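You operate a simulated robot arm through the tools that you are given. There is no shell and no other tool. Be economical: measure what you need, move in short steps, check, and stop when the job is done.

The job below is to be done with a simulated robot arm. You get a single attempt, and the scene is never put back.

Task
Stir the small beaker on low till its oil film is gone, then tip it into the empty one.
Fine: the empty one beside the stir plate; stir dial off first; put the beaker back on the plate. Set down upright: small beaker.

Only the result counts: the job must be done as asked and must still hold three seconds after the hand-in. Knocking over, shifting, dropping, spilling or breaking anything else fails it.

Robot
A 7-joint arm with a two-finger parallel gripper, fixed in place. Base frame: the origin is at the foot of the arm, x ahead of it, y to its left, z up. Lengths are in m, angles in degrees, forces in N, time in s.
With the tool pointing down near the work surface it reaches from about 0.24 to 0.68 m from the base axis. Its first joint turns from -66.0 to 66.0 degrees. Payload 2.4 kg.
The tool frame sits at the grasp point between the pads (the TCP): z along the fingers, y along the line on which they close. The tips reach 0.03 m beyond it. The gripper opens to 0.094 m. The fingers are 0.028 m wide and 0.01 m thick; the gripper's body (0.05 by 0.096 m) begins 0.055 m behind the TCP.
Orientation is told as [roll, pitch, yaw] about the base's x, y, z axes, in that order, counted from this pose: with the fingers straight down and closing along the base's y, the tool's x points along the base's -x, its y along +y and its z along -z.

Tools
- The arm moves only by the tool send_rows. Its argument "moves" is a list of rows, each a list of 7 numbers: the shift along the tool's x, y, z in m, then the turn, a rotation vector about the tool's x, y, z in degrees, then the finger opening in m, from 0 to 0.094. In form: [[x, y, z, rx, ry, rz, hand], ...]. A call has 1 to 8 rows; each row is the pose to reach, as a shift and turn from the pose commanded when the call began, along the tool's axes at that moment. Each row takes 0.2 s and may step no farther than 0.05 m and 8.6 degrees from the row before; otherwise, or with a gripper value out of range, the whole call is refused. Where a pose cannot be reached the arm comes as near as it can. A force on the tool above 40 N (or 10 N above the force at the start of the call, whichever is more), or a blocked arm, ends the call early, and 0.2 s more pass. The fingers move at their own pace (about 0.153 m/s each) and stop on an object; they squeeze with about 34 N. The grip force told is the motor's: it shows also when the fingers shut on nothing. Time passes only in rows, and 0.2 s behind the last, so rows that repeat a pose let the fingers close. The reply holds the time, the measured pose of the TCP, the force on the tool along the base axes, the opening and the grip force, in the units named above and with some noise, with the torque about the TCP (base axes, N m) and any sound that the robot's microphone picked up.
- Cameras (640 x 400 px; columns grow to the right, rows downward): "scene" is fixed at [0.0561, 0.4918, 1.4541]; the picture's right is [-0.53, -0.85, 0.00], its down [-0.40, 0.25, -0.88] and it looks along [0.74, -0.47, -0.48] (base axes); focal length 346 px, centre (320, 200). "wrist" rides on the gripper at [0.076, 0.014, -0.102] in the tool frame; the picture's right is [-0.18, 0.98, 0.00], its down [-0.75, -0.14, -0.64] and it looks along [-0.63, -0.12, 0.77] (tool axes); focal length 243 px, centre (320, 200). There is no depth. A picture from a camera that has moved, and an enlarged one, comes with that camera's place and axes in the base frame and with its lens.
- camera(camera): a new picture of that camera. The clock stands still meanwhile.
- close_up(camera, box): a new picture of the part [left, top, right, bottom] of that camera's present view, enlarged. The clock stands still meanwhile.
- finish_job(): hands the job in; it is judged then, once.

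Work in short steps. Places have to be worked out from the pictures, the camera data and where the tool is seen: move nearer, look again, correct. Check each grasp and each placing, and mend what went wrong. You have 120 turns and 76 pictures in all, those below and enlarged ones among them. Open the gripper and draw the arm clear of the work before you hand the job in, unless the task says otherwise; then end with one line.

The tools are called after "Call:" as name(argument=value, ...) on one line, values as JSON. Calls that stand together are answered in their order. send_rows: Moves the arm, as the interface text tells. Its arguments: {"type":"object","properties":{"moves":{"type":"array"}},"required":["moves"]} The other tools are called the same way: camera (camera) takes a picture; close_up (camera, box) takes an enlarged picture of a part of a camera's view; finish_job () hands the job in.

At the start:

```text
time_s: 0.0
tool_pos: [0.374, -0.0112, 1.2115]
orientation: [0.0, 0.0, 0.0]
force: [0.0, 0.1, 0.8]
ft_torque: [0.0, 0.01, 0.02]
grip_width: 0.094
finger_force: 0.0
```

scene: 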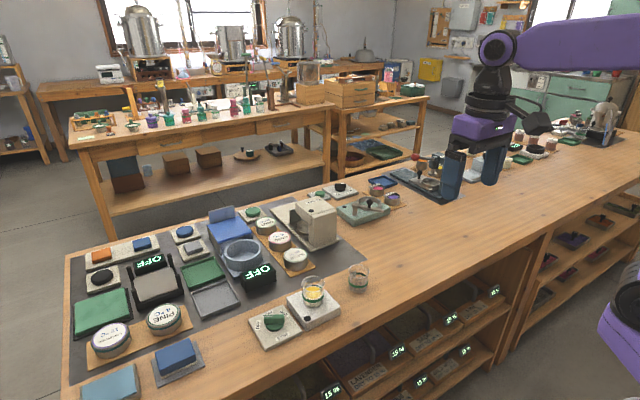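
wrist: 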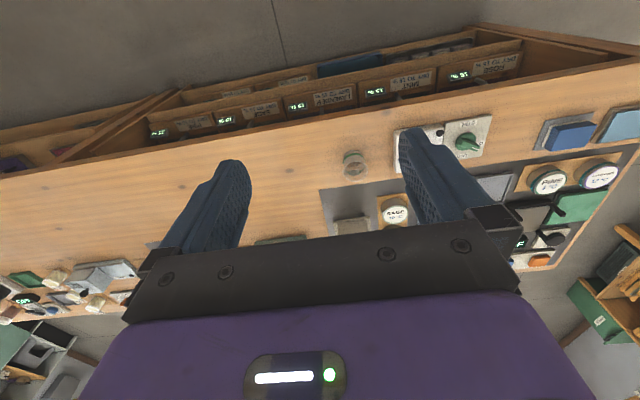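

The scene shows a beaker with yellow oil on a stir plate, a green dial beside it, and an empty beaker to the right. I look closer.

Call:
close_up(camera="scene", box=[230, 240, 390, 360])

Call:
close_up(camera="scene", box=[60, 180, 380, 400])

Call:
close_up(camera="wrist", box=[300, 80, 640, 290])

```text
3.33 times, centred on (310, 300) of scene
camera zoom: at [0.0561, 0.4918, 1.4541], right [-0.53, -0.85, 0.0], down [-0.4, 0.25, -0.88], along [0.74, -0.47, -0.48], focal length 1155 px, centre (353, -133)
```

zoom: 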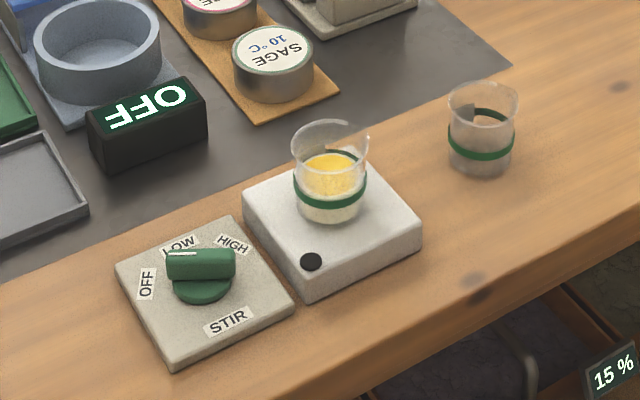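

```text
1.82 times, centred on (220, 290) of scene
camera zoom: at [0.0561, 0.4918, 1.4541], right [-0.53, -0.85, 0.0], down [-0.4, 0.25, -0.88], along [0.74, -0.47, -0.48], focal length 630 px, centre (502, 36)
```

zoom: 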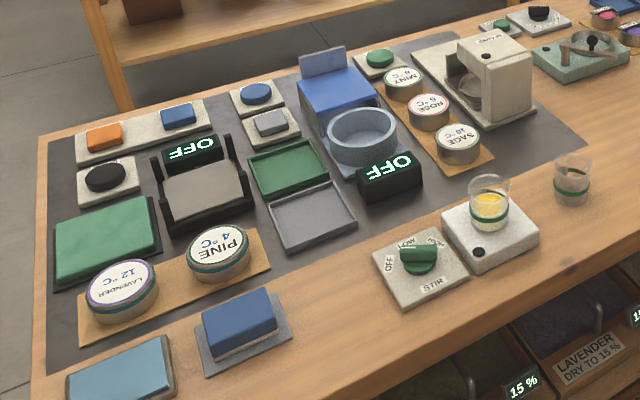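

```text
1.88 times, centred on (470, 185) of wrist
camera zoom: at [0.2978, 0.0025, 1.3131], right [0.18, 0.98, 0.0], down [0.75, -0.14, 0.64], along [0.63, -0.12, -0.77], focal length 457 px, centre (38, 228)
```

zoom: 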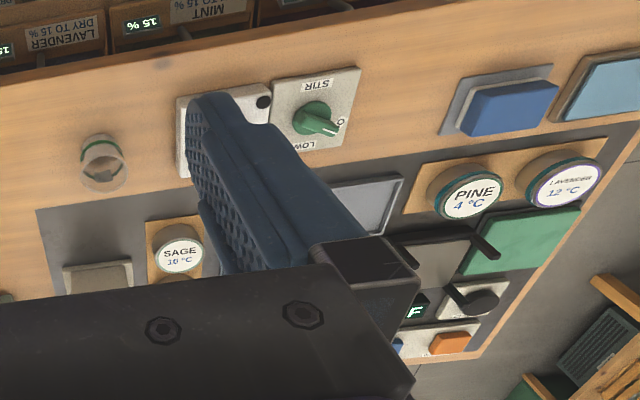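

Dial reads OFF now; the bench is about z≈0.78. I descend and shift left for a better view of the dial and beakers.

Call:
send_rows(moves=[[0, 0.03, 0.035, 0, 0, 0, 0.094], [0, 0.06, 0.07, 0, 0, 0, 0.094], [0, 0.09, 0.105, 0, 0, 0, 0.094], [0, 0.12, 0.14, 0, 0, 0, 0.094]])

Call:
camera(camera="wrist")

```text
time_s: 1.0
tool_pos: [0.373, 0.1086, 1.0704]
orientation: [0.0, 0.0, 0.0]
force: [-0.6, -0.1, 0.7]
ft_torque: [0.03, -0.03, -0.02]
grip_width: 0.094
finger_force: 0.1
```

```text
70 pictures are left
camera wrist: at [0.2976, 0.1235, 1.1733], right [0.18, 0.98, 0.0], down [0.75, -0.14, 0.64], along [0.63, -0.12, -0.77], focal length 243 px, centre (320, 200)
```

wrist: 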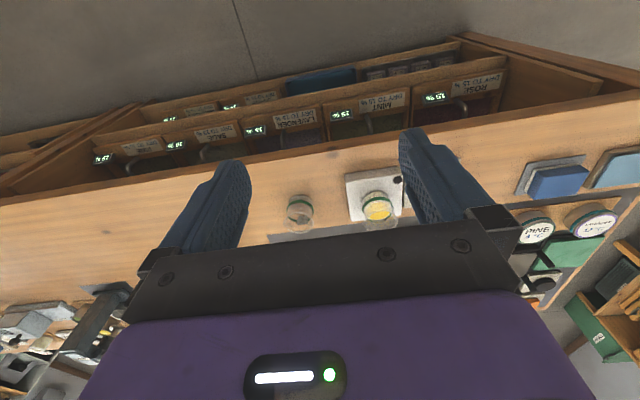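

The wrist view sees objects under the TCP well. I move over the dial (about x 0.6, y 0.2), staying high.

Call:
send_rows(moves=[[-0.04, 0.02, 0.015, 0, 0, 0, 0.094], [-0.08, 0.04, 0.03, 0, 0, 0, 0.094], [-0.12, 0.06, 0.05, 0, 0, 0, 0.094], [-0.16, 0.08, 0.07, 0, 0, 0, 0.094]])

Call:
camera(camera="wrist")

Call:
close_up(camera="scene", box=[230, 220, 390, 340])

```text
time_s: 2.0
tool_pos: [0.5322, 0.1857, 1.0001]
orientation: [-0.1, -0.1, 0.1]
force: [0.3, -0.2, 0.3]
ft_torque: [0.0, 0.02, 0.0]
grip_width: 0.0939
finger_force: 0.0
```

```text
69 pictures are left
camera wrist: at [0.4571, 0.2005, 1.1028], right [0.18, 0.98, 0.0], down [0.75, -0.14, 0.64], along [0.63, -0.12, -0.77], focal length 243 px, centre (320, 200)
```

wrist: 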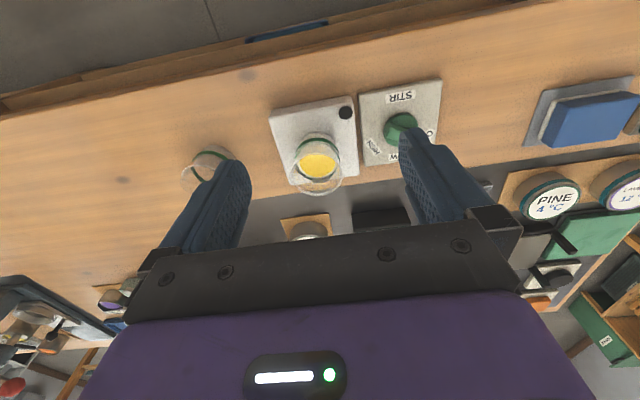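

```text
3.33 times, centred on (310, 280) of scene
camera zoom: at [0.0561, 0.4918, 1.4541], right [-0.53, -0.85, 0.0], down [-0.4, 0.25, -0.88], along [0.74, -0.47, -0.48], focal length 1155 px, centre (353, -67)
```

zoom: 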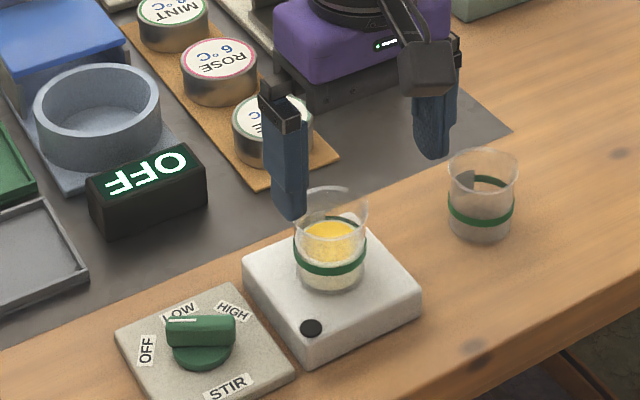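

I go lower over the dial to see its pointer and labels.

Call:
send_rows(moves=[[-0.01, 0.03, 0.02, 0, 0, 0, 0.094], [-0.01, 0.06, 0.04, 0, 0, 0, 0.094], [-0.01, 0.085, 0.06, 0, 0, 0, 0.094]])

Call:
camera(camera="wrist")

```text
time_s: 2.8
tool_pos: [0.5424, 0.2722, 0.9413]
orientation: [0.1, 0.0, 0.0]
force: [0.1, -0.4, -0.5]
ft_torque: [-0.01, 0.01, 0.04]
grip_width: 0.0942
finger_force: 0.2
```

```text
67 pictures are left
camera wrist: at [0.4667, 0.2881, 1.043], right [0.18, 0.98, 0.0], down [0.75, -0.14, 0.64], along [0.63, -0.12, -0.77], focal length 243 px, centre (320, 200)
```

wrist: 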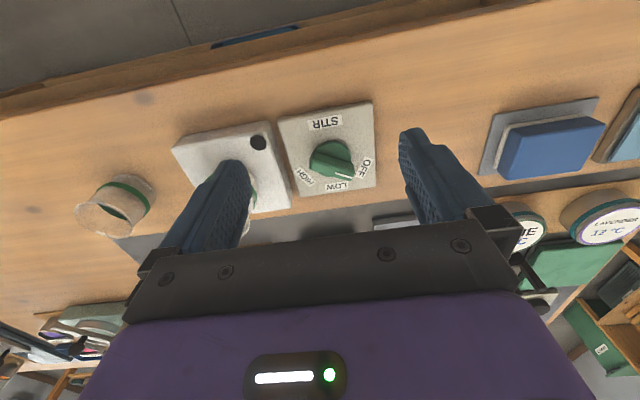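

Call:
close_up(camera="wrist", box=[250, 90, 410, 210])

```text
3.33 times, centred on (330, 150) of wrist
camera zoom: at [0.4667, 0.2881, 1.043], right [0.18, 0.98, 0.0], down [0.75, -0.14, 0.64], along [0.63, -0.12, -0.77], focal length 809 px, centre (287, 367)
```

zoom: 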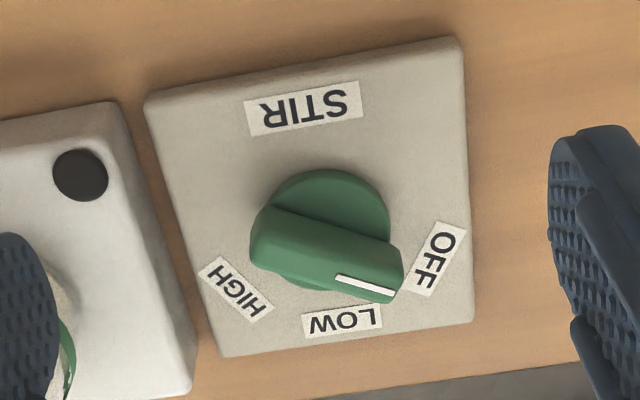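

Triangulating two wrist views: dial plate top z≈0.806, dial centre ≈(0.600, 0.275), handle pointing ~57° from +x (OFF), LOW straight along +x. I move over it and turn the gripper to yaw +57 so the pads straddle the handle.

Call:
send_rows(moves=[[-0.01, 0.0, 0, 0, 0, -8.2, 0.06], [-0.02, 0.0, 0, 0, 0, -16.4, 0.06], [-0.03, 0.001, 0, 0, 0, -24.6, 0.06], [-0.04, 0.002, 0, 0, 0, -32.8, 0.06], [-0.05, 0.003, 0, 0, 0, -41, 0.06], [-0.058, 0.003, 0, 0, 0, -49.2, 0.06], [-0.058, 0.003, 0, 0, 0, -57, 0.06]])

Call:
close_up(camera="wrist", box=[200, 40, 440, 220])

Call:
close_up(camera="scene", box=[230, 240, 350, 350])

```text
time_s: 4.4
tool_pos: [0.6004, 0.2755, 0.9413]
orientation: [0.0, 0.0, 57.1]
force: [-0.2, -0.5, 0.0]
ft_torque: [0.01, -0.01, -0.04]
grip_width: 0.0599
finger_force: 0.1
```

```text
2.22 times, centred on (320, 130) of wrist
camera zoom: at [0.5484, 0.2195, 1.0434], right [-0.73, 0.69, 0.0], down [0.53, 0.56, 0.64], along [0.44, 0.47, -0.77], focal length 539 px, centre (320, 356)
```

zoom: 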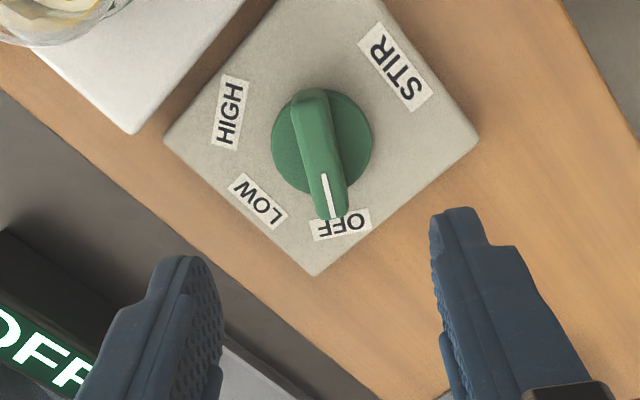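

```text
3.64 times, centred on (290, 295) of scene
camera zoom: at [0.0561, 0.4918, 1.4541], right [-0.53, -0.85, 0.0], down [-0.4, 0.25, -0.88], along [0.74, -0.47, -0.48], focal length 1260 px, centre (429, -146)
```

zoom: 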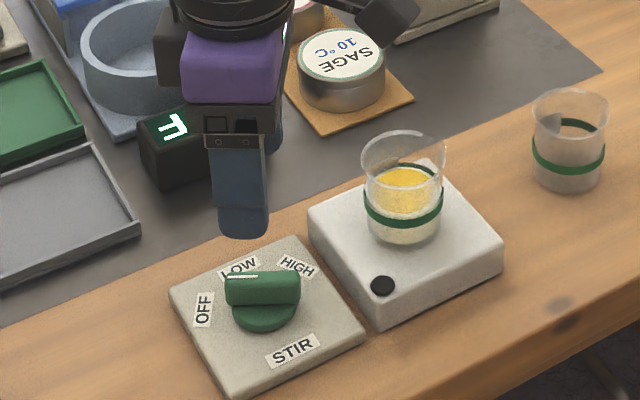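

The handle sits centred, pointing ~60°. I trim yaw 3° and descend to z≈0.851 so the tips sit just above the disc.

Call:
send_rows(moves=[[0, 0, 0.03, 0, 0, -3, 0.06], [0, 0, 0.06, 0, 0, -3, 0.06], [0, 0, 0.075, 0, 0, -3, 0.06], [0, 0, 0.09, 0, 0, -3, 0.06]])

Call:
close_up(camera="wrist", box=[200, 40, 440, 220])

Call:
close_up(camera="scene", box=[230, 240, 350, 350])

```text
time_s: 5.4
tool_pos: [0.601, 0.2757, 0.8515]
orientation: [0.0, 0.0, 60.0]
force: [0.9, -1.2, -0.1]
ft_torque: [-0.02, 0.05, -0.01]
grip_width: 0.06
finger_force: 0.1
```

```text
2.22 times, centred on (320, 130) of wrist
camera zoom: at [0.5518, 0.2177, 0.953], right [-0.76, 0.65, 0.0], down [0.5, 0.58, 0.64], along [0.42, 0.49, -0.77], focal length 539 px, centre (320, 356)
```

zoom: 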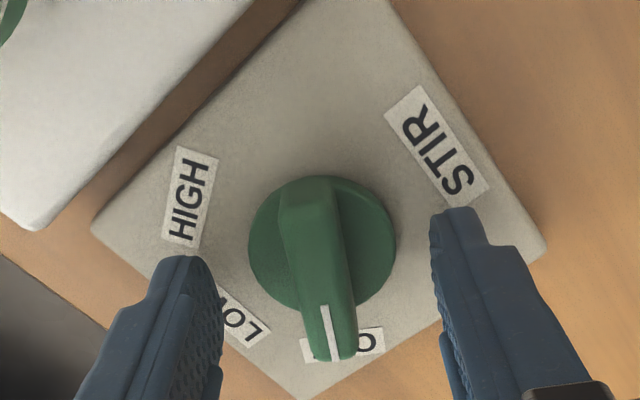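

```text
3.64 times, centred on (290, 295) of scene
camera zoom: at [0.0561, 0.4918, 1.4541], right [-0.53, -0.85, 0.0], down [-0.4, 0.25, -0.88], along [0.74, -0.47, -0.48], focal length 1260 px, centre (429, -146)
```

zoom: 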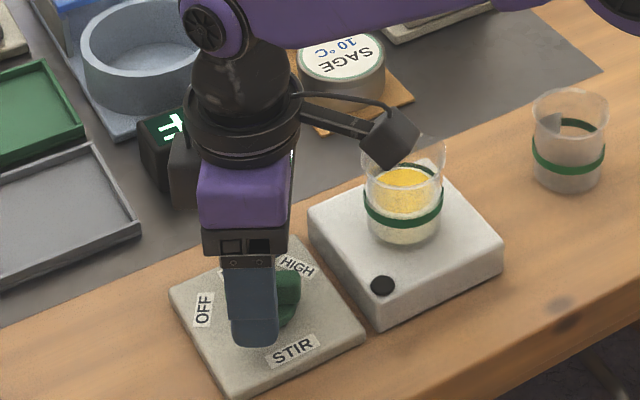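

Pads straddle the handle. Close on it.

Call:
send_rows(moves=[[0, 0, 0, 0, 0, 0, 0.03], [0, 0, 0, 0, 0, 0, 0.005], [0, 0, 0, 0, 0, 0, 0.005]])

Call:
close_up(camera="wrist", box=[200, 40, 440, 220])

```text
time_s: 6.2
tool_pos: [0.6007, 0.2767, 0.8512]
orientation: [0.1, 0.0, 60.0]
force: [-4.8, 1.6, -0.5]
ft_torque: [0.13, -0.04, -0.04]
grip_width: 0.0139
finger_force: 45.0
```

```text
2.22 times, centred on (320, 130) of wrist
camera zoom: at [0.5513, 0.2181, 0.9531], right [-0.76, 0.65, 0.0], down [0.5, 0.58, 0.64], along [0.42, 0.49, -0.77], focal length 539 px, centre (320, 356)
```

zoom: 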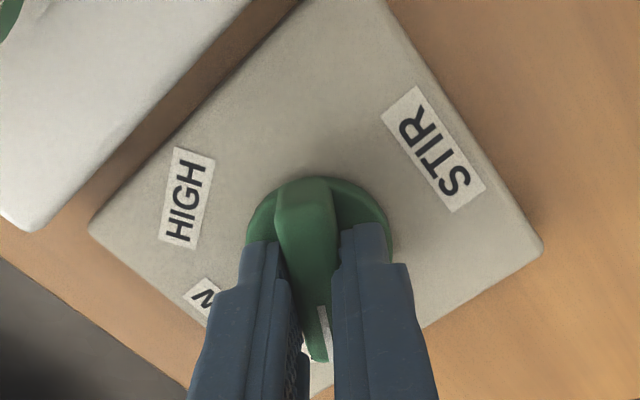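

Gripped at 14 mm. Turn −60° about vertical to LOW.

Call:
send_rows(moves=[[0, 0, 0, 0, 0, 7.5, 0.005], [0, 0, 0, 0, 0, 15, 0.005], [0, 0, 0, 0, 0, 22.5, 0.005], [0, 0, 0, 0, 0, 30, 0.005], [0, 0, 0, 0, 0, 37.5, 0.005], [0, 0, 0, 0, 0, 45, 0.005], [0, 0, 0, 0, 0, 52.5, 0.005], [0, 0, 0, 0, 0, 60, 0.005]])

Call:
close_up(camera="wrist", box=[200, 40, 440, 220])

Call:
close_up(camera="scene", box=[230, 240, 390, 350])

```text
time_s: 8.0
tool_pos: [0.6024, 0.2747, 0.8504]
orientation: [0.1, 0.0, -0.2]
force: [2.9, -2.9, -3.4]
ft_torque: [-0.11, 0.34, -0.01]
grip_width: 0.0135
finger_force: 45.0
```

```text
2.22 times, centred on (320, 130) of wrist
camera zoom: at [0.5262, 0.2901, 0.953], right [0.19, 0.98, 0.0], down [0.75, -0.14, 0.64], along [0.63, -0.12, -0.77], focal length 539 px, centre (320, 356)
```

zoom: 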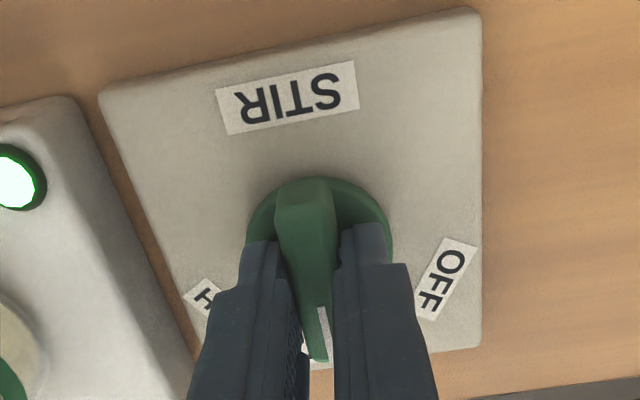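

```text
3.64 times, centred on (310, 295) of scene
camera zoom: at [0.0562, 0.4918, 1.4541], right [-0.53, -0.85, 0.0], down [-0.4, 0.25, -0.88], along [0.74, -0.47, -0.48], focal length 1260 px, centre (356, -146)
```

zoom: 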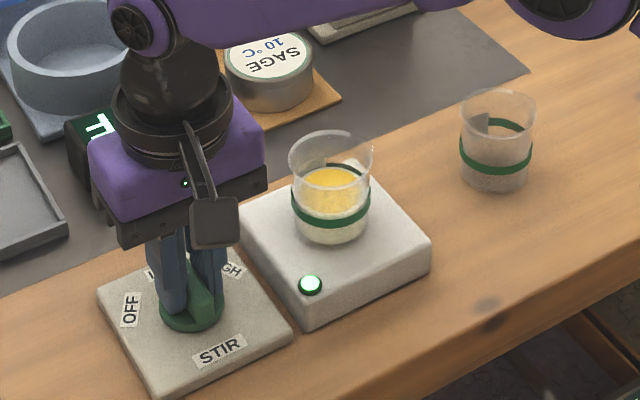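

The plate lamp is lit green at LOW. I keep hold and wait while it stirs.

Call:
send_rows(moves=[[0, 0, 0, 0, 0, 0, 0.005], [0, 0, 0, 0, 0, 0, 0.005], [0, 0, 0, 0, 0, 0, 0.005], [0, 0, 0, 0, 0, 0, 0.005], [0, 0, 0, 0, 0, 0, 0.005], [0, 0, 0, 0, 0, 0, 0.005], [0, 0, 0, 0, 0, 0, 0.005], [0, 0, 0, 0, 0, 0, 0.005]])

Call:
send_rows(moves=[[0, 0, 0, 0, 0, 0, 0.005], [0, 0, 0, 0, 0, 0, 0.005], [0, 0, 0, 0, 0, 0, 0.005], [0, 0, 0, 0, 0, 0, 0.005], [0, 0, 0, 0, 0, 0, 0.005], [0, 0, 0, 0, 0, 0, 0.005], [0, 0, 0, 0, 0, 0, 0.005], [0, 0, 0, 0, 0, 0, 0.005]])

Call:
close_up(camera="scene", box=[280, 260, 370, 330])

```text
time_s: 9.8
tool_pos: [0.6014, 0.2757, 0.8499]
orientation: [0.0, -0.1, -0.1]
force: [5.0, -8.5, 0.3]
ft_torque: [-0.14, 0.11, 0.03]
grip_width: 0.0138
finger_force: 44.7
```

```text
time_s: 11.6
tool_pos: [0.6004, 0.2752, 0.8502]
orientation: [0.1, -0.1, 0.0]
force: [7.1, -11.4, 2.0]
ft_torque: [-0.25, -0.22, 0.01]
grip_width: 0.0137
finger_force: 44.9
```

```text
5.71 times, centred on (325, 295) of scene
camera zoom: at [0.0562, 0.4915, 1.4542], right [-0.53, -0.85, 0.0], down [-0.4, 0.25, -0.88], along [0.74, -0.47, -0.48], focal length 1980 px, centre (291, -343)
```

zoom: 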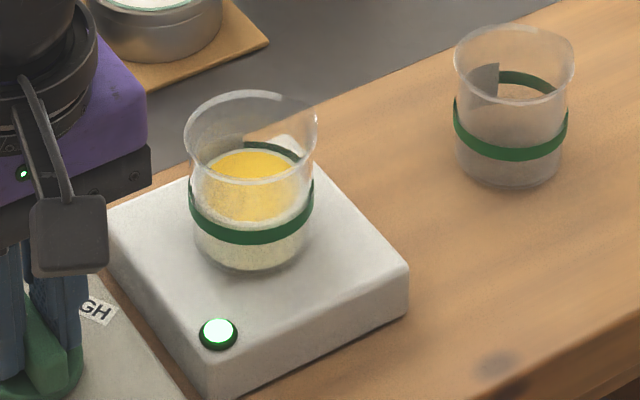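

Side force on the dial is creeping up, so I release it and keep the open fingers straddling while stirring continues.

Call:
send_rows(moves=[[0, 0, 0, 0, 0, 0, 0.045], [0, 0, 0, 0, 0, 0, 0.045], [0, 0, -0.03, 0, 0, 0, 0.045], [0, 0, -0.06, 0, 0, 0, 0.045], [0, 0, -0.06, 0, 0, 0, 0.045], [0, 0, -0.06, 0, 0, 0, 0.045], [0, 0, -0.06, 0, 0, 0, 0.045], [0, 0, -0.06, 0, 0, 0, 0.045]])

Call:
close_up(camera="wrist", box=[120, 20, 440, 220])

Call:
close_up(camera="scene", box=[280, 260, 370, 330])

```text
time_s: 13.4
tool_pos: [0.6002, 0.2767, 0.9104]
orientation: [-0.1, 0.1, 0.0]
force: [0.4, 0.2, -0.2]
ft_torque: [0.02, -0.05, 0.0]
grip_width: 0.0451
finger_force: 0.0
```

```text
2.00 times, centred on (280, 120) of wrist
camera zoom: at [0.5258, 0.2921, 1.0123], right [0.18, 0.98, 0.0], down [0.75, -0.14, 0.64], along [0.63, -0.12, -0.77], focal length 485 px, centre (400, 360)
```

zoom: 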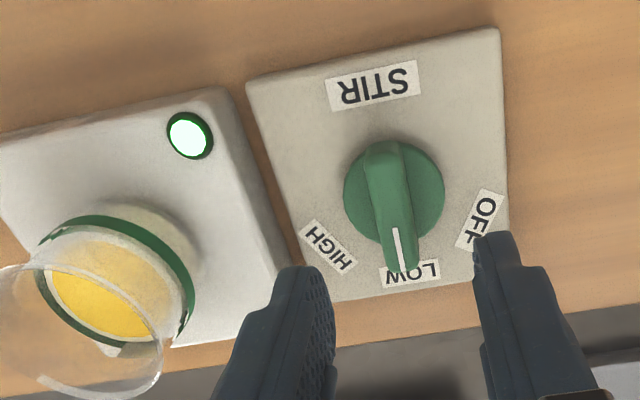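

```text
5.71 times, centred on (325, 295) of scene
camera zoom: at [0.0561, 0.4918, 1.4541], right [-0.53, -0.85, 0.0], down [-0.4, 0.25, -0.88], along [0.74, -0.47, -0.48], focal length 1980 px, centre (291, -343)
```

zoom: 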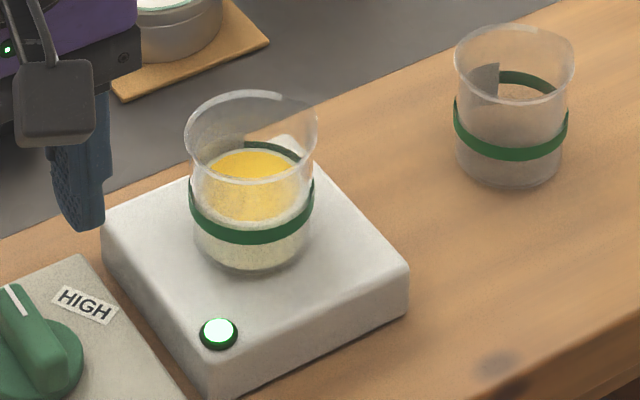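

Dial sits cleanly on LOW. I keep waiting and watch the film.

Call:
send_rows(moves=[[0, 0, 0, 0, 0, 0, 0.045], [0, 0, 0, 0, 0, 0, 0.045], [0, 0, 0, 0, 0, 0, 0.045], [0, 0, 0, 0, 0, 0, 0.045], [0, 0, 0, 0, 0, 0, 0.045], [0, 0, 0, 0, 0, 0, 0.045], [0, 0, 0, 0, 0, 0, 0.045], [0, 0, 0, 0, 0, 0, 0.045]])

Call:
send_rows(moves=[[0, 0, 0, 0, 0, 0, 0.045], [0, 0, 0, 0, 0, 0, 0.045], [0, 0, 0, 0, 0, 0, 0.045], [0, 0, 0, 0, 0, 0, 0.045], [0, 0, 0, 0, 0, 0, 0.045], [0, 0, 0, 0, 0, 0, 0.045], [0, 0, 0, 0, 0, 0, 0.045], [0, 0, 0, 0, 0, 0, 0.045]])

Call:
send_rows(moves=[[0, 0, 0, 0, 0, 0, 0.045], [0, 0, 0, 0, 0, 0, 0.045], [0, 0, 0, 0, 0, 0, 0.045], [0, 0, 0, 0, 0, 0, 0.045], [0, 0, 0, 0, 0, 0, 0.045], [0, 0, 0, 0, 0, 0, 0.045], [0, 0, 0, 0, 0, 0, 0.045], [0, 0, 0, 0, 0, 0, 0.045]])

Call:
close_up(camera="scene", box=[280, 260, 370, 330])

```text
time_s: 15.2
tool_pos: [0.6011, 0.2776, 0.9109]
orientation: [-0.1, 0.1, 0.0]
force: [-0.1, -0.4, -0.2]
ft_torque: [0.01, 0.02, 0.01]
grip_width: 0.0451
finger_force: 0.1
```

```text
time_s: 17.0
tool_pos: [0.6018, 0.2777, 0.9096]
orientation: [0.0, 0.0, 0.0]
force: [0.2, 0.9, -0.1]
ft_torque: [0.01, 0.0, -0.01]
grip_width: 0.045
finger_force: 0.0
```

```text
time_s: 18.8
tool_pos: [0.6013, 0.2764, 0.9098]
orientation: [0.0, 0.0, 0.0]
force: [0.4, -0.3, 0.3]
ft_torque: [0.03, 0.0, 0.03]
grip_width: 0.0452
finger_force: 0.1
```

```text
5.71 times, centred on (325, 295) of scene
camera zoom: at [0.0561, 0.4918, 1.4541], right [-0.53, -0.85, 0.0], down [-0.4, 0.25, -0.88], along [0.74, -0.47, -0.48], focal length 1980 px, centre (291, -343)
```

zoom: 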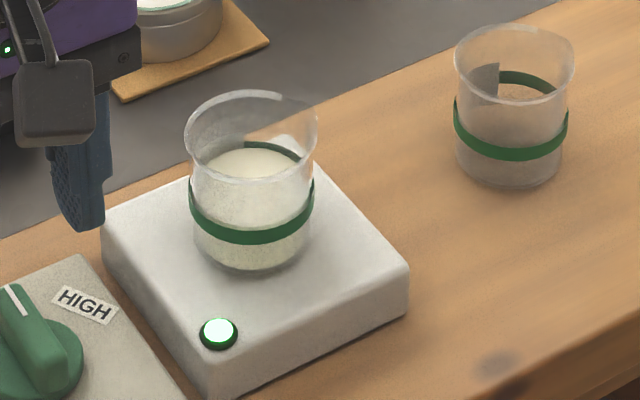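

The oil film is gone. Now turn the dial back to OFF: descend, grip, turn +60°.

Call:
send_rows(moves=[[0, -0.0005, 0.03, 0, 0, 0, 0.045], [0, -0.0005, 0.059, 0, 0, 0, 0.045], [0, -0.0005, 0.059, 0, 0, 0, 0.02], [0, -0.0005, 0.059, 0, 0, 0, 0.005], [0, -0.0005, 0.059, 0, 0, 0, 0.005]])

Call:
send_rows(moves=[[0, 0, 0, 0, 0, -7.5, 0.005], [0, 0, 0, 0, 0, -15, 0.005], [0, 0, 0, 0, 0, -22.5, 0.005], [0, 0, 0, 0, 0, -30, 0.005], [0, 0, 0, 0, 0, -37.5, 0.005], [0, 0, 0, 0, 0, -45, 0.005], [0, 0, 0, 0, 0, -52.5, 0.005], [0, 0, 0, 0, 0, -60, 0.005]])

Call:
close_up(camera="scene", box=[240, 250, 360, 340])

```text
time_s: 20.0
tool_pos: [0.6006, 0.2757, 0.8527]
orientation: [-0.1, 0.1, -0.1]
force: [-1.9, -9.1, 2.7]
ft_torque: [-0.07, 0.67, 0.01]
grip_width: 0.0138
finger_force: 45.1
```

```text
time_s: 21.8
tool_pos: [0.6005, 0.2757, 0.8517]
orientation: [0.1, -0.1, 60.1]
force: [-5.9, -4.6, -3.3]
ft_torque: [0.8, -0.69, -0.32]
grip_width: 0.0138
finger_force: 45.2
```

```text
4.44 times, centred on (300, 295) of scene
camera zoom: at [0.056, 0.4917, 1.4542], right [-0.53, -0.85, 0.0], down [-0.4, 0.25, -0.88], along [0.74, -0.47, -0.48], focal length 1540 px, centre (409, -222)
```

zoom: 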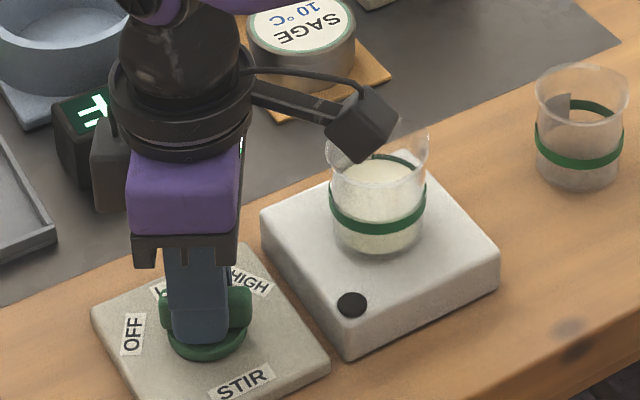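

Lamp is dark. Release, rise, and swing back to yaw 0 for a look at both beakers.

Call:
send_rows(moves=[[0, 0, 0, 0, 0, 0, 0.045], [0, 0, 0, 0, 0, 0, 0.045], [0, 0, -0.03, 0, 0, 0, 0.045], [0, 0, -0.07, 0, 0, 0, 0.045], [0, 0, -0.1, 0, 0, 0, 0.06], [0, 0, -0.14, 0, 0, 0, 0.094]])

Call:
send_rows(moves=[[0.0, 0, 0, 0, 0, 7.5, 0.094], [0, 0, 0, 0, 0, 15, 0.094], [0, 0, 0, 0, 0, 22.5, 0.094], [0, 0, 0, 0, 0, 30, 0.094], [0, 0, 0, 0, 0, 37.5, 0.094], [0, 0, 0, 0, 0, 45, 0.094], [0, 0, 0, 0, 0, 52.5, 0.094], [0, 0, 0, 0, 0, 60, 0.094]])

Call:
send_rows(moves=[[0.02, -0.04, 0, 0, 0, 0, 0.094], [0.04, -0.08, 0, 0, 0, 0, 0.094], [0.06, -0.12, 0, 0, 0, 0, 0.094], [0.07, -0.16, 0, 0, 0, 0, 0.094]])

Call:
camera(camera="wrist")

Call:
close_up(camera="scene", box=[230, 250, 390, 360])

```text
time_s: 23.2
tool_pos: [0.6006, 0.2747, 0.9914]
orientation: [0.0, 0.2, 60.1]
force: [0.3, 0.0, -0.2]
ft_torque: [-0.03, 0.0, -0.02]
grip_width: 0.094
finger_force: 0.0
```

```text
time_s: 25.0
tool_pos: [0.6018, 0.2762, 0.9916]
orientation: [0.0, 0.1, -0.1]
force: [0.2, 0.3, 0.3]
ft_torque: [0.0, -0.02, -0.01]
grip_width: 0.0939
finger_force: 0.0
```

```text
time_s: 26.0
tool_pos: [0.5306, 0.1156, 0.995]
orientation: [0.0, -0.1, 0.1]
force: [-0.5, -0.6, 0.7]
ft_torque: [0.01, -0.01, 0.01]
grip_width: 0.0939
finger_force: 0.0
```

```text
53 pictures are left
camera wrist: at [0.4552, 0.1305, 1.096], right [0.18, 0.98, 0.0], down [0.75, -0.14, 0.64], along [0.63, -0.12, -0.77], focal length 243 px, centre (320, 200)
```

wrist: 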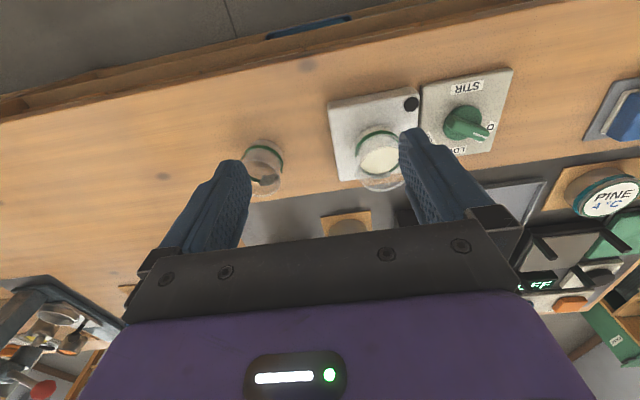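

```text
3.64 times, centred on (310, 305) of scene
camera zoom: at [0.056, 0.4918, 1.4541], right [-0.53, -0.85, 0.0], down [-0.4, 0.25, -0.88], along [0.74, -0.47, -0.48], focal length 1260 px, centre (356, -182)
```

zoom: 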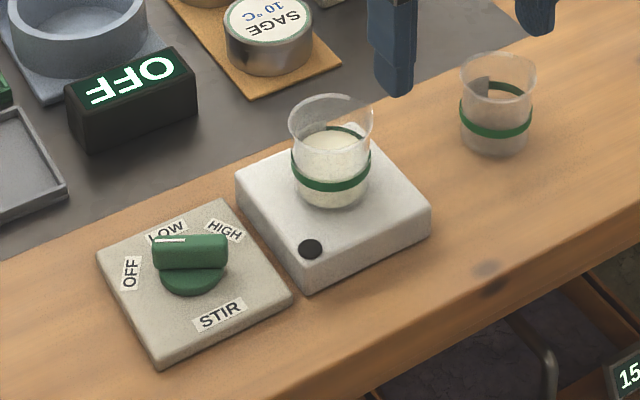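

Dial is back at OFF. Close-up of the two beakers for measurement.

Call:
close_up(camera="wrist", box=[220, 80, 430, 220])

Call:
close_up(camera="scene", box=[290, 255, 380, 320])

```text
2.86 times, centred on (325, 150) of wrist
camera zoom: at [0.4552, 0.1305, 1.096], right [0.18, 0.98, 0.0], down [0.75, -0.14, 0.64], along [0.63, -0.12, -0.77], focal length 693 px, centre (306, 343)
```

zoom: 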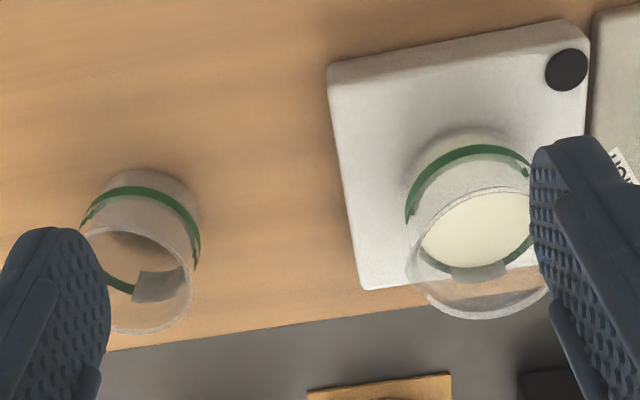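

```text
6.15 times, centred on (335, 288) of scene
camera zoom: at [0.056, 0.4918, 1.4541], right [-0.53, -0.85, 0.0], down [-0.4, 0.25, -0.88], along [0.74, -0.47, -0.48], focal length 2132 px, centre (228, -338)
```

zoom: 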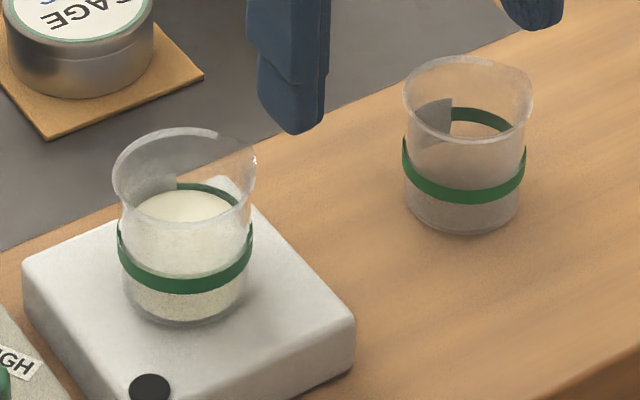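

Measurements: small beaker rim ≈(0.600,0.166,0.885), base z≈0.823; empty beaker ≈(0.600,0.029), rim z≈0.862, radius ≈0.027. I plan to grasp with the tool leaning forward and pour by pitching about the closing axis; first I test the pouring pitch in free air.

Call:
send_rows(moves=[[0, 0, -0.02, 0, 7.5, 0, 0.094], [-0.01, 0, -0.03, 0, 15, 0, 0.094], [-0.02, 0, -0.03, 0, 22.5, 0, 0.094], [-0.04, 0, -0.03, 0, 30, 0, 0.094], [-0.04, 0, -0.03, 0, 37.5, 0, 0.094], [-0.04, 0, -0.03, 0, 45, 0, 0.094], [-0.04, 0, -0.03, 0, 52.5, 0, 0.094], [-0.04, 0, -0.03, 0, 60, 0, 0.094]])

```text
time_s: 27.8
tool_pos: [0.489, 0.0826, 1.022]
orientation: [0.1, 52.7, 0.0]
force: [0.3, -0.3, 0.6]
ft_torque: [0.0, 0.05, 0.0]
grip_width: 0.0939
finger_force: 0.1
out of reach, approached as far as the arm can: row 5, 6, 7, 8
```

Forward pitch runs out of reach at x≈0.57, so I'll pour sideways (closing axis along x, tilting toward −y). First undo the pitch.

Call:
send_rows(moves=[[0, 0, 0, 0, -7.5, 0, 0.094], [0, 0, 0, 0, -15, 0, 0.094], [0, 0, 0, 0, -22.5, 0, 0.094], [0, 0, 0, 0, -30, 0, 0.094], [0, 0, 0, 0, -37.5, 0, 0.094], [0, 0, 0, 0, -45, 0, 0.094], [0, 0, 0, 0, -52.5, 0, 0.094]])

```text
time_s: 29.4
tool_pos: [0.4898, 0.0807, 1.0189]
orientation: [0.0, -0.1, 0.1]
force: [-0.2, 0.4, -0.4]
ft_torque: [0.01, 0.0, 0.02]
grip_width: 0.094
finger_force: 0.0
```

Upright again. Now yaw to +90 and move to about (0.60, 0.07, 1.02).

Call:
send_rows(moves=[[-0.015, 0, 0, 0, 0, -8.4, 0.094], [-0.03, 0, 0, 0, 0, -16.8, 0.094], [-0.045, 0, 0, 0, 0, -25.2, 0.094], [-0.06, 0, 0, 0, 0, -33.6, 0.094], [-0.075, 0, 0, 0, 0, -42, 0.094], [-0.09, 0, 0, 0, 0, -50.4, 0.094], [-0.1, 0, 0, 0, 0, -58.8, 0.094], [-0.11, -0.01, 0, 0, 0, -67.2, 0.094]])

Call:
send_rows(moves=[[0, 0, 0, 0, 0, -7.6, 0.094], [0, 0, 0, 0, 0, -15.2, 0.094], [0, 0, 0, 0, 0, -22.8, 0.094]])

Call:
send_rows(moves=[[0, 0, 0, 0, -8, 0, 0.094], [0, 0, 0, 0, -16, 0, 0.094], [0, 0, 0, 0, -24, 0, 0.094], [0, 0, 0, 0, -32, 0, 0.094], [0, 0, 0, 0, -40, 0, 0.094], [0, 0, 0, 0, -48, 0, 0.094], [0, 0, 0, 0, -56, 0, 0.094], [0, 0, 0, 0, -62, 0, 0.094]])

```text
time_s: 31.2
tool_pos: [0.6002, 0.0692, 1.0198]
orientation: [0.0, 0.0, 67.4]
force: [-0.6, -0.5, 0.3]
ft_torque: [0.03, 0.0, 0.04]
grip_width: 0.0941
finger_force: 0.1
```

```text
time_s: 32.0
tool_pos: [0.6009, 0.0703, 1.0202]
orientation: [0.0, 0.0, 90.1]
force: [-0.3, -0.2, 0.0]
ft_torque: [-0.02, -0.02, -0.01]
grip_width: 0.0942
finger_force: 0.1
```

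```text
time_s: 33.8
tool_pos: [0.5999, 0.0695, 1.0193]
orientation: [0.0, -62.1, 90.0]
force: [0.6, -0.5, 0.2]
ft_torque: [0.0, 0.0, 0.0]
grip_width: 0.0938
finger_force: 0.0
```

Pour tilt of 62° is reachable. Now rotate back and test the grasp lean (tool pointing −y) above the small beaker.

Call:
send_rows(moves=[[0, 0, 0, 0, 8, 0, 0.094], [0, 0, 0, 0, 16, 0, 0.094], [0, 0, 0, 0, 24, 0, 0.094], [0, 0, 0, 0, 32, 0, 0.094], [0, 0, 0, 0, 40, 0, 0.094], [0, 0, 0, 0, 48, 0, 0.094], [0, 0, 0, 0, 56, 0, 0.094], [0, 0, 0, 0, 62, 0, 0.094]])

Call:
send_rows(moves=[[-0.03, 0, 0, 0, 8, 0, 0.094], [-0.06, 0, 0, 0, 16, 0, 0.094], [-0.1, 0, 0, 0, 24, 0, 0.094], [-0.13, 0, 0, 0, 32, 0, 0.094], [-0.15, 0, 0, 0, 40, 0, 0.094], [-0.16, 0, 0, 0, 48, 0, 0.094], [-0.16, 0, 0, 0, 56, 0, 0.094]])

Call:
camera(camera="wrist")

Call:
camera(camera="scene")

```text
time_s: 35.6
tool_pos: [0.6019, 0.0697, 1.0196]
orientation: [0.1, 0.1, 90.1]
force: [0.3, 0.3, -0.2]
ft_torque: [0.0, 0.03, 0.02]
grip_width: 0.094
finger_force: 0.0
```

```text
time_s: 37.2
tool_pos: [0.5789, 0.2183, 1.024]
orientation: [0.0, 56.1, 90.0]
force: [1.0, 0.1, 1.2]
ft_torque: [0.05, -0.01, 0.01]
grip_width: 0.0939
finger_force: 0.0
out of reach, approached as far as the arm can: row 6, 7
```

```text
49 pictures are left
camera wrist: at [0.5657, 0.2622, 1.1427], right [-0.98, 0.1, -0.15], down [0.14, 0.95, -0.27], along [0.12, -0.28, -0.95], focal length 243 px, centre (320, 200)
```

wrist: 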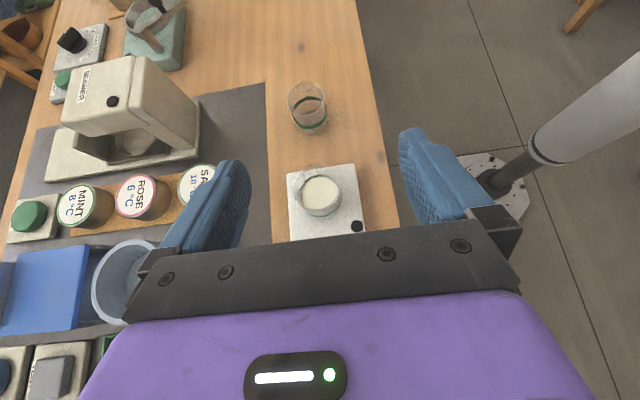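

```text
48 pictures are left
```

scene: 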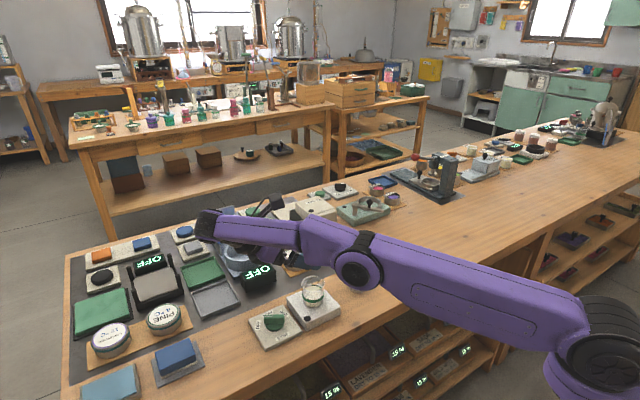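

The pose (φ=56°) is reached apart from being too far out; over the small beaker it should fit. I move above it at (0.600, 0.166, 0.95).

Call:
send_rows(moves=[[-0.012, -0.008, 0.03, 0, 0, 0, 0.094], [-0.024, -0.016, 0.06, 0, 0, 0, 0.094], [-0.0322, -0.021, 0.0845, 0, 0, 0, 0.094]])

Call:
camera(camera="wrist")

Call:
close_up(camera="scene", box=[200, 200, 400, 350])

```text
time_s: 38.0
tool_pos: [0.5992, 0.1659, 0.9481]
orientation: [-0.1, 56.0, 90.0]
force: [0.6, -0.2, 1.0]
ft_torque: [-0.03, 0.02, 0.02]
grip_width: 0.0939
finger_force: 0.0
```

```text
47 pictures are left
camera wrist: at [0.5861, 0.2084, 1.068], right [-0.98, 0.1, -0.15], down [0.14, 0.95, -0.27], along [0.12, -0.28, -0.95], focal length 243 px, centre (320, 200)
```

wrist: 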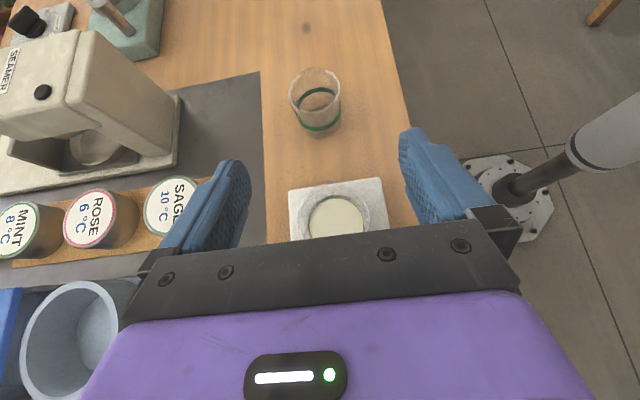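

```text
2.67 times, centred on (300, 275) of scene
camera zoom: at [0.0561, 0.4918, 1.4541], right [-0.53, -0.85, 0.0], down [-0.4, 0.25, -0.88], along [0.74, -0.47, -0.48], focal length 924 px, centre (373, 0)
```

zoom: 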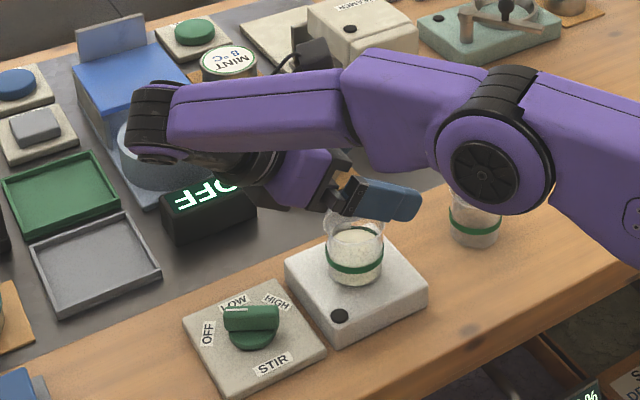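

Well centred (beaker ≈(0.599,0.164)). I descend vertically to z≈0.862 while easing the lean to 50°.

Call:
send_rows(moves=[[-0.0166, 0, 0.0112, 0, -6, 0, 0.094], [-0.0332, 0, 0.0224, 0, -6, 0, 0.094], [-0.0497, 0, 0.0335, 0, -6, 0, 0.094], [-0.0622, 0, 0.0419, 0, -6, 0, 0.094], [-0.0713, 0, 0.0481, 0, -6, 0, 0.094]])

Call:
camera(camera="wrist")

Call:
close_up(camera="scene", box=[230, 220, 390, 340])

```text
time_s: 39.2
tool_pos: [0.6003, 0.1665, 0.8616]
orientation: [-0.2, 50.0, 89.9]
force: [0.0, -0.7, -0.3]
ft_torque: [0.02, 0.03, 0.02]
grip_width: 0.0939
finger_force: 0.1
```

```text
45 pictures are left
camera wrist: at [0.5864, 0.1963, 0.9853], right [-0.98, 0.12, -0.14], down [0.14, 0.98, -0.16], along [0.12, -0.18, -0.98], focal length 243 px, centre (320, 200)
```

wrist: 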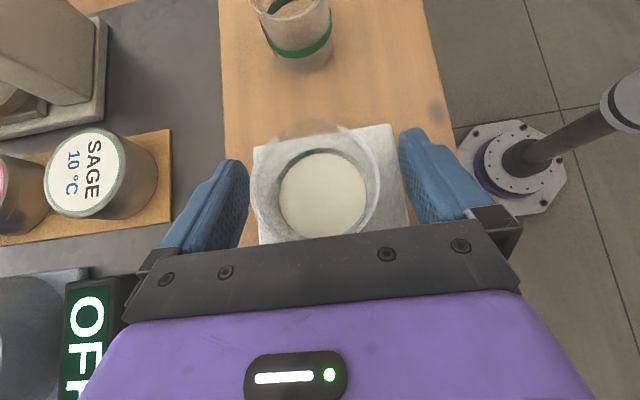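

```text
3.33 times, centred on (310, 280) of scene
camera zoom: at [0.0561, 0.4918, 1.4541], right [-0.53, -0.85, 0.0], down [-0.4, 0.25, -0.88], along [0.74, -0.47, -0.48], focal length 1155 px, centre (353, -67)
```

zoom: 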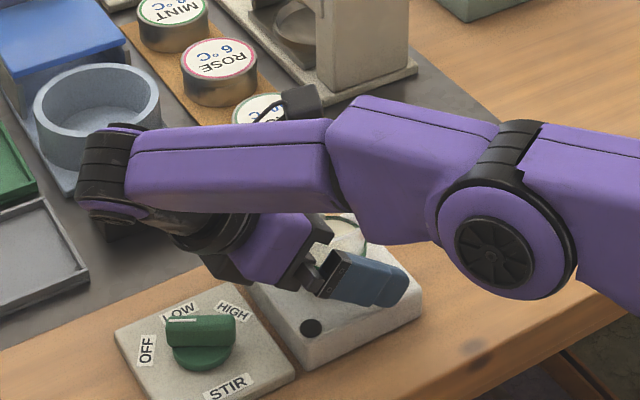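

Fingers straddle the beaker, nicely centred. Close the grip.

Call:
send_rows(moves=[[0, 0, 0, 0, 0, 0, 0.07], [0, 0, 0, 0, 0, 0, 0.045], [0, 0, 0, 0, 0, 0, 0.045]])

Call:
camera(camera="wrist")

```text
time_s: 40.0
tool_pos: [0.5999, 0.1666, 0.8617]
orientation: [0.0, 50.0, 90.1]
force: [0.2, -0.2, -0.8]
ft_torque: [-0.05, -0.03, 0.0]
grip_width: 0.0568
finger_force: 33.9
```

```text
43 pictures are left
camera wrist: at [0.5864, 0.1963, 0.9853], right [-0.98, 0.12, -0.14], down [0.14, 0.98, -0.16], along [0.12, -0.18, -0.98], focal length 243 px, centre (320, 200)
```

wrist: 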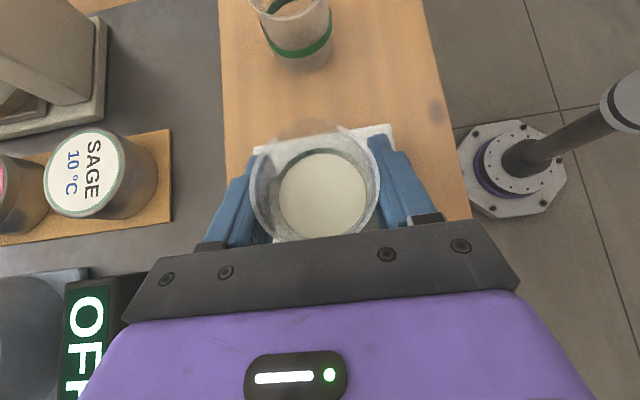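

Held at 57 mm with 34 N. Lift gently straight up by 63 mm.

Call:
send_rows(moves=[[0.0077, 0, -0.0064, 0, 0, 0, 0.045], [0.0153, 0, -0.0129, 0, 0, 0, 0.045], [0.0253, 0, -0.0212, 0, 0, 0, 0.045], [0.0353, 0, -0.0296, 0, 0, 0, 0.045], [0.0433, 0, -0.0363, 0, 0, 0, 0.045], [0.0483, 0, -0.0405, 0, 0, 0, 0.045]])

Call:
camera(camera="wrist")

Call:
close_up(camera="scene", box=[230, 220, 390, 340])

```text
time_s: 41.4
tool_pos: [0.6009, 0.1673, 0.9244]
orientation: [0.0, 50.0, 90.1]
force: [0.7, 0.2, -0.7]
ft_torque: [0.01, -0.04, -0.01]
grip_width: 0.057
finger_force: 33.9
```

```text
42 pictures are left
camera wrist: at [0.5868, 0.1968, 1.0483], right [-0.98, 0.12, -0.14], down [0.14, 0.98, -0.16], along [0.12, -0.18, -0.98], focal length 243 px, centre (320, 200)
```

wrist: 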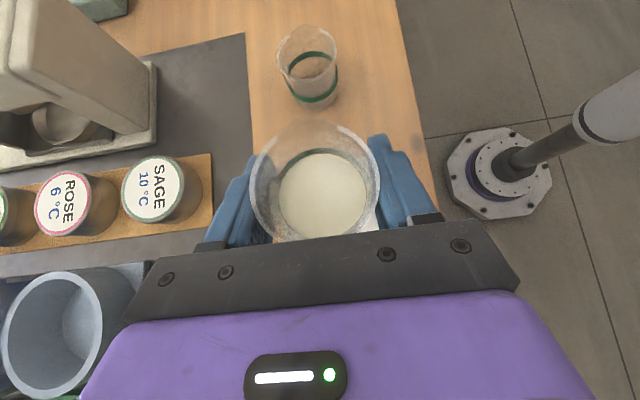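

```text
3.33 times, centred on (310, 280) of scene
camera zoom: at [0.0561, 0.4918, 1.4541], right [-0.53, -0.85, 0.0], down [-0.4, 0.25, -0.88], along [0.74, -0.47, -0.48], focal length 1155 px, centre (353, -67)
```

zoom: 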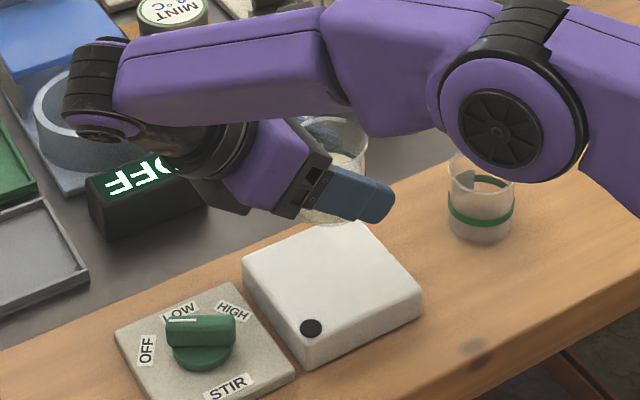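

Lifted cleanly, level. Target rim ≈(0.604,0.031,0.862). I slide toward it, upright, to y≈0.10.

Call:
send_rows(moves=[[0.011, -0.001, 0.013, 0, 0, 0, 0.045], [0.022, -0.002, 0.026, 0, 0, 0, 0.045], [0.033, -0.003, 0.039, 0, 0, 0, 0.045], [0.0431, -0.003, 0.0513, 0, 0, 0, 0.045]])

Call:
camera(camera="wrist")

Call:
camera(camera="scene")

```text
time_s: 42.4
tool_pos: [0.6041, 0.099, 0.9229]
orientation: [0.0, 50.1, 90.0]
force: [-0.4, 0.0, -1.0]
ft_torque: [0.0, -0.01, 0.0]
grip_width: 0.0568
finger_force: 33.8
```

```text
40 pictures are left
camera wrist: at [0.5904, 0.129, 1.0472], right [-0.98, 0.12, -0.14], down [0.14, 0.98, -0.17], along [0.12, -0.18, -0.98], focal length 243 px, centre (320, 200)
```

wrist: 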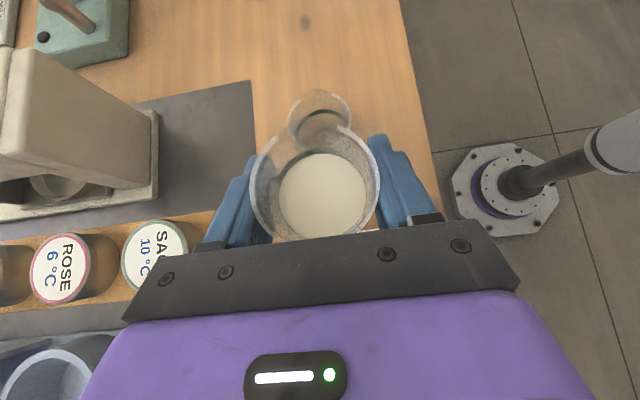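

```text
39 pictures are left
```

scene: 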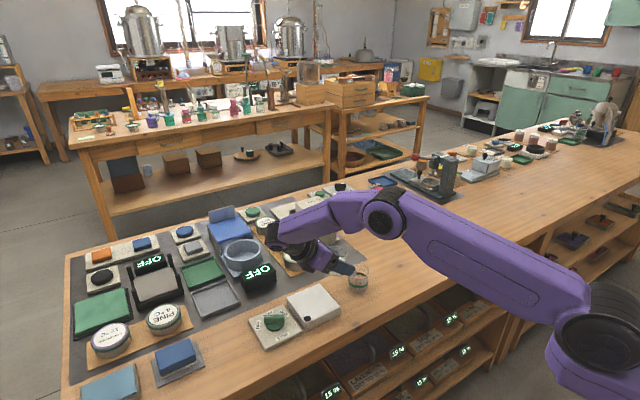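

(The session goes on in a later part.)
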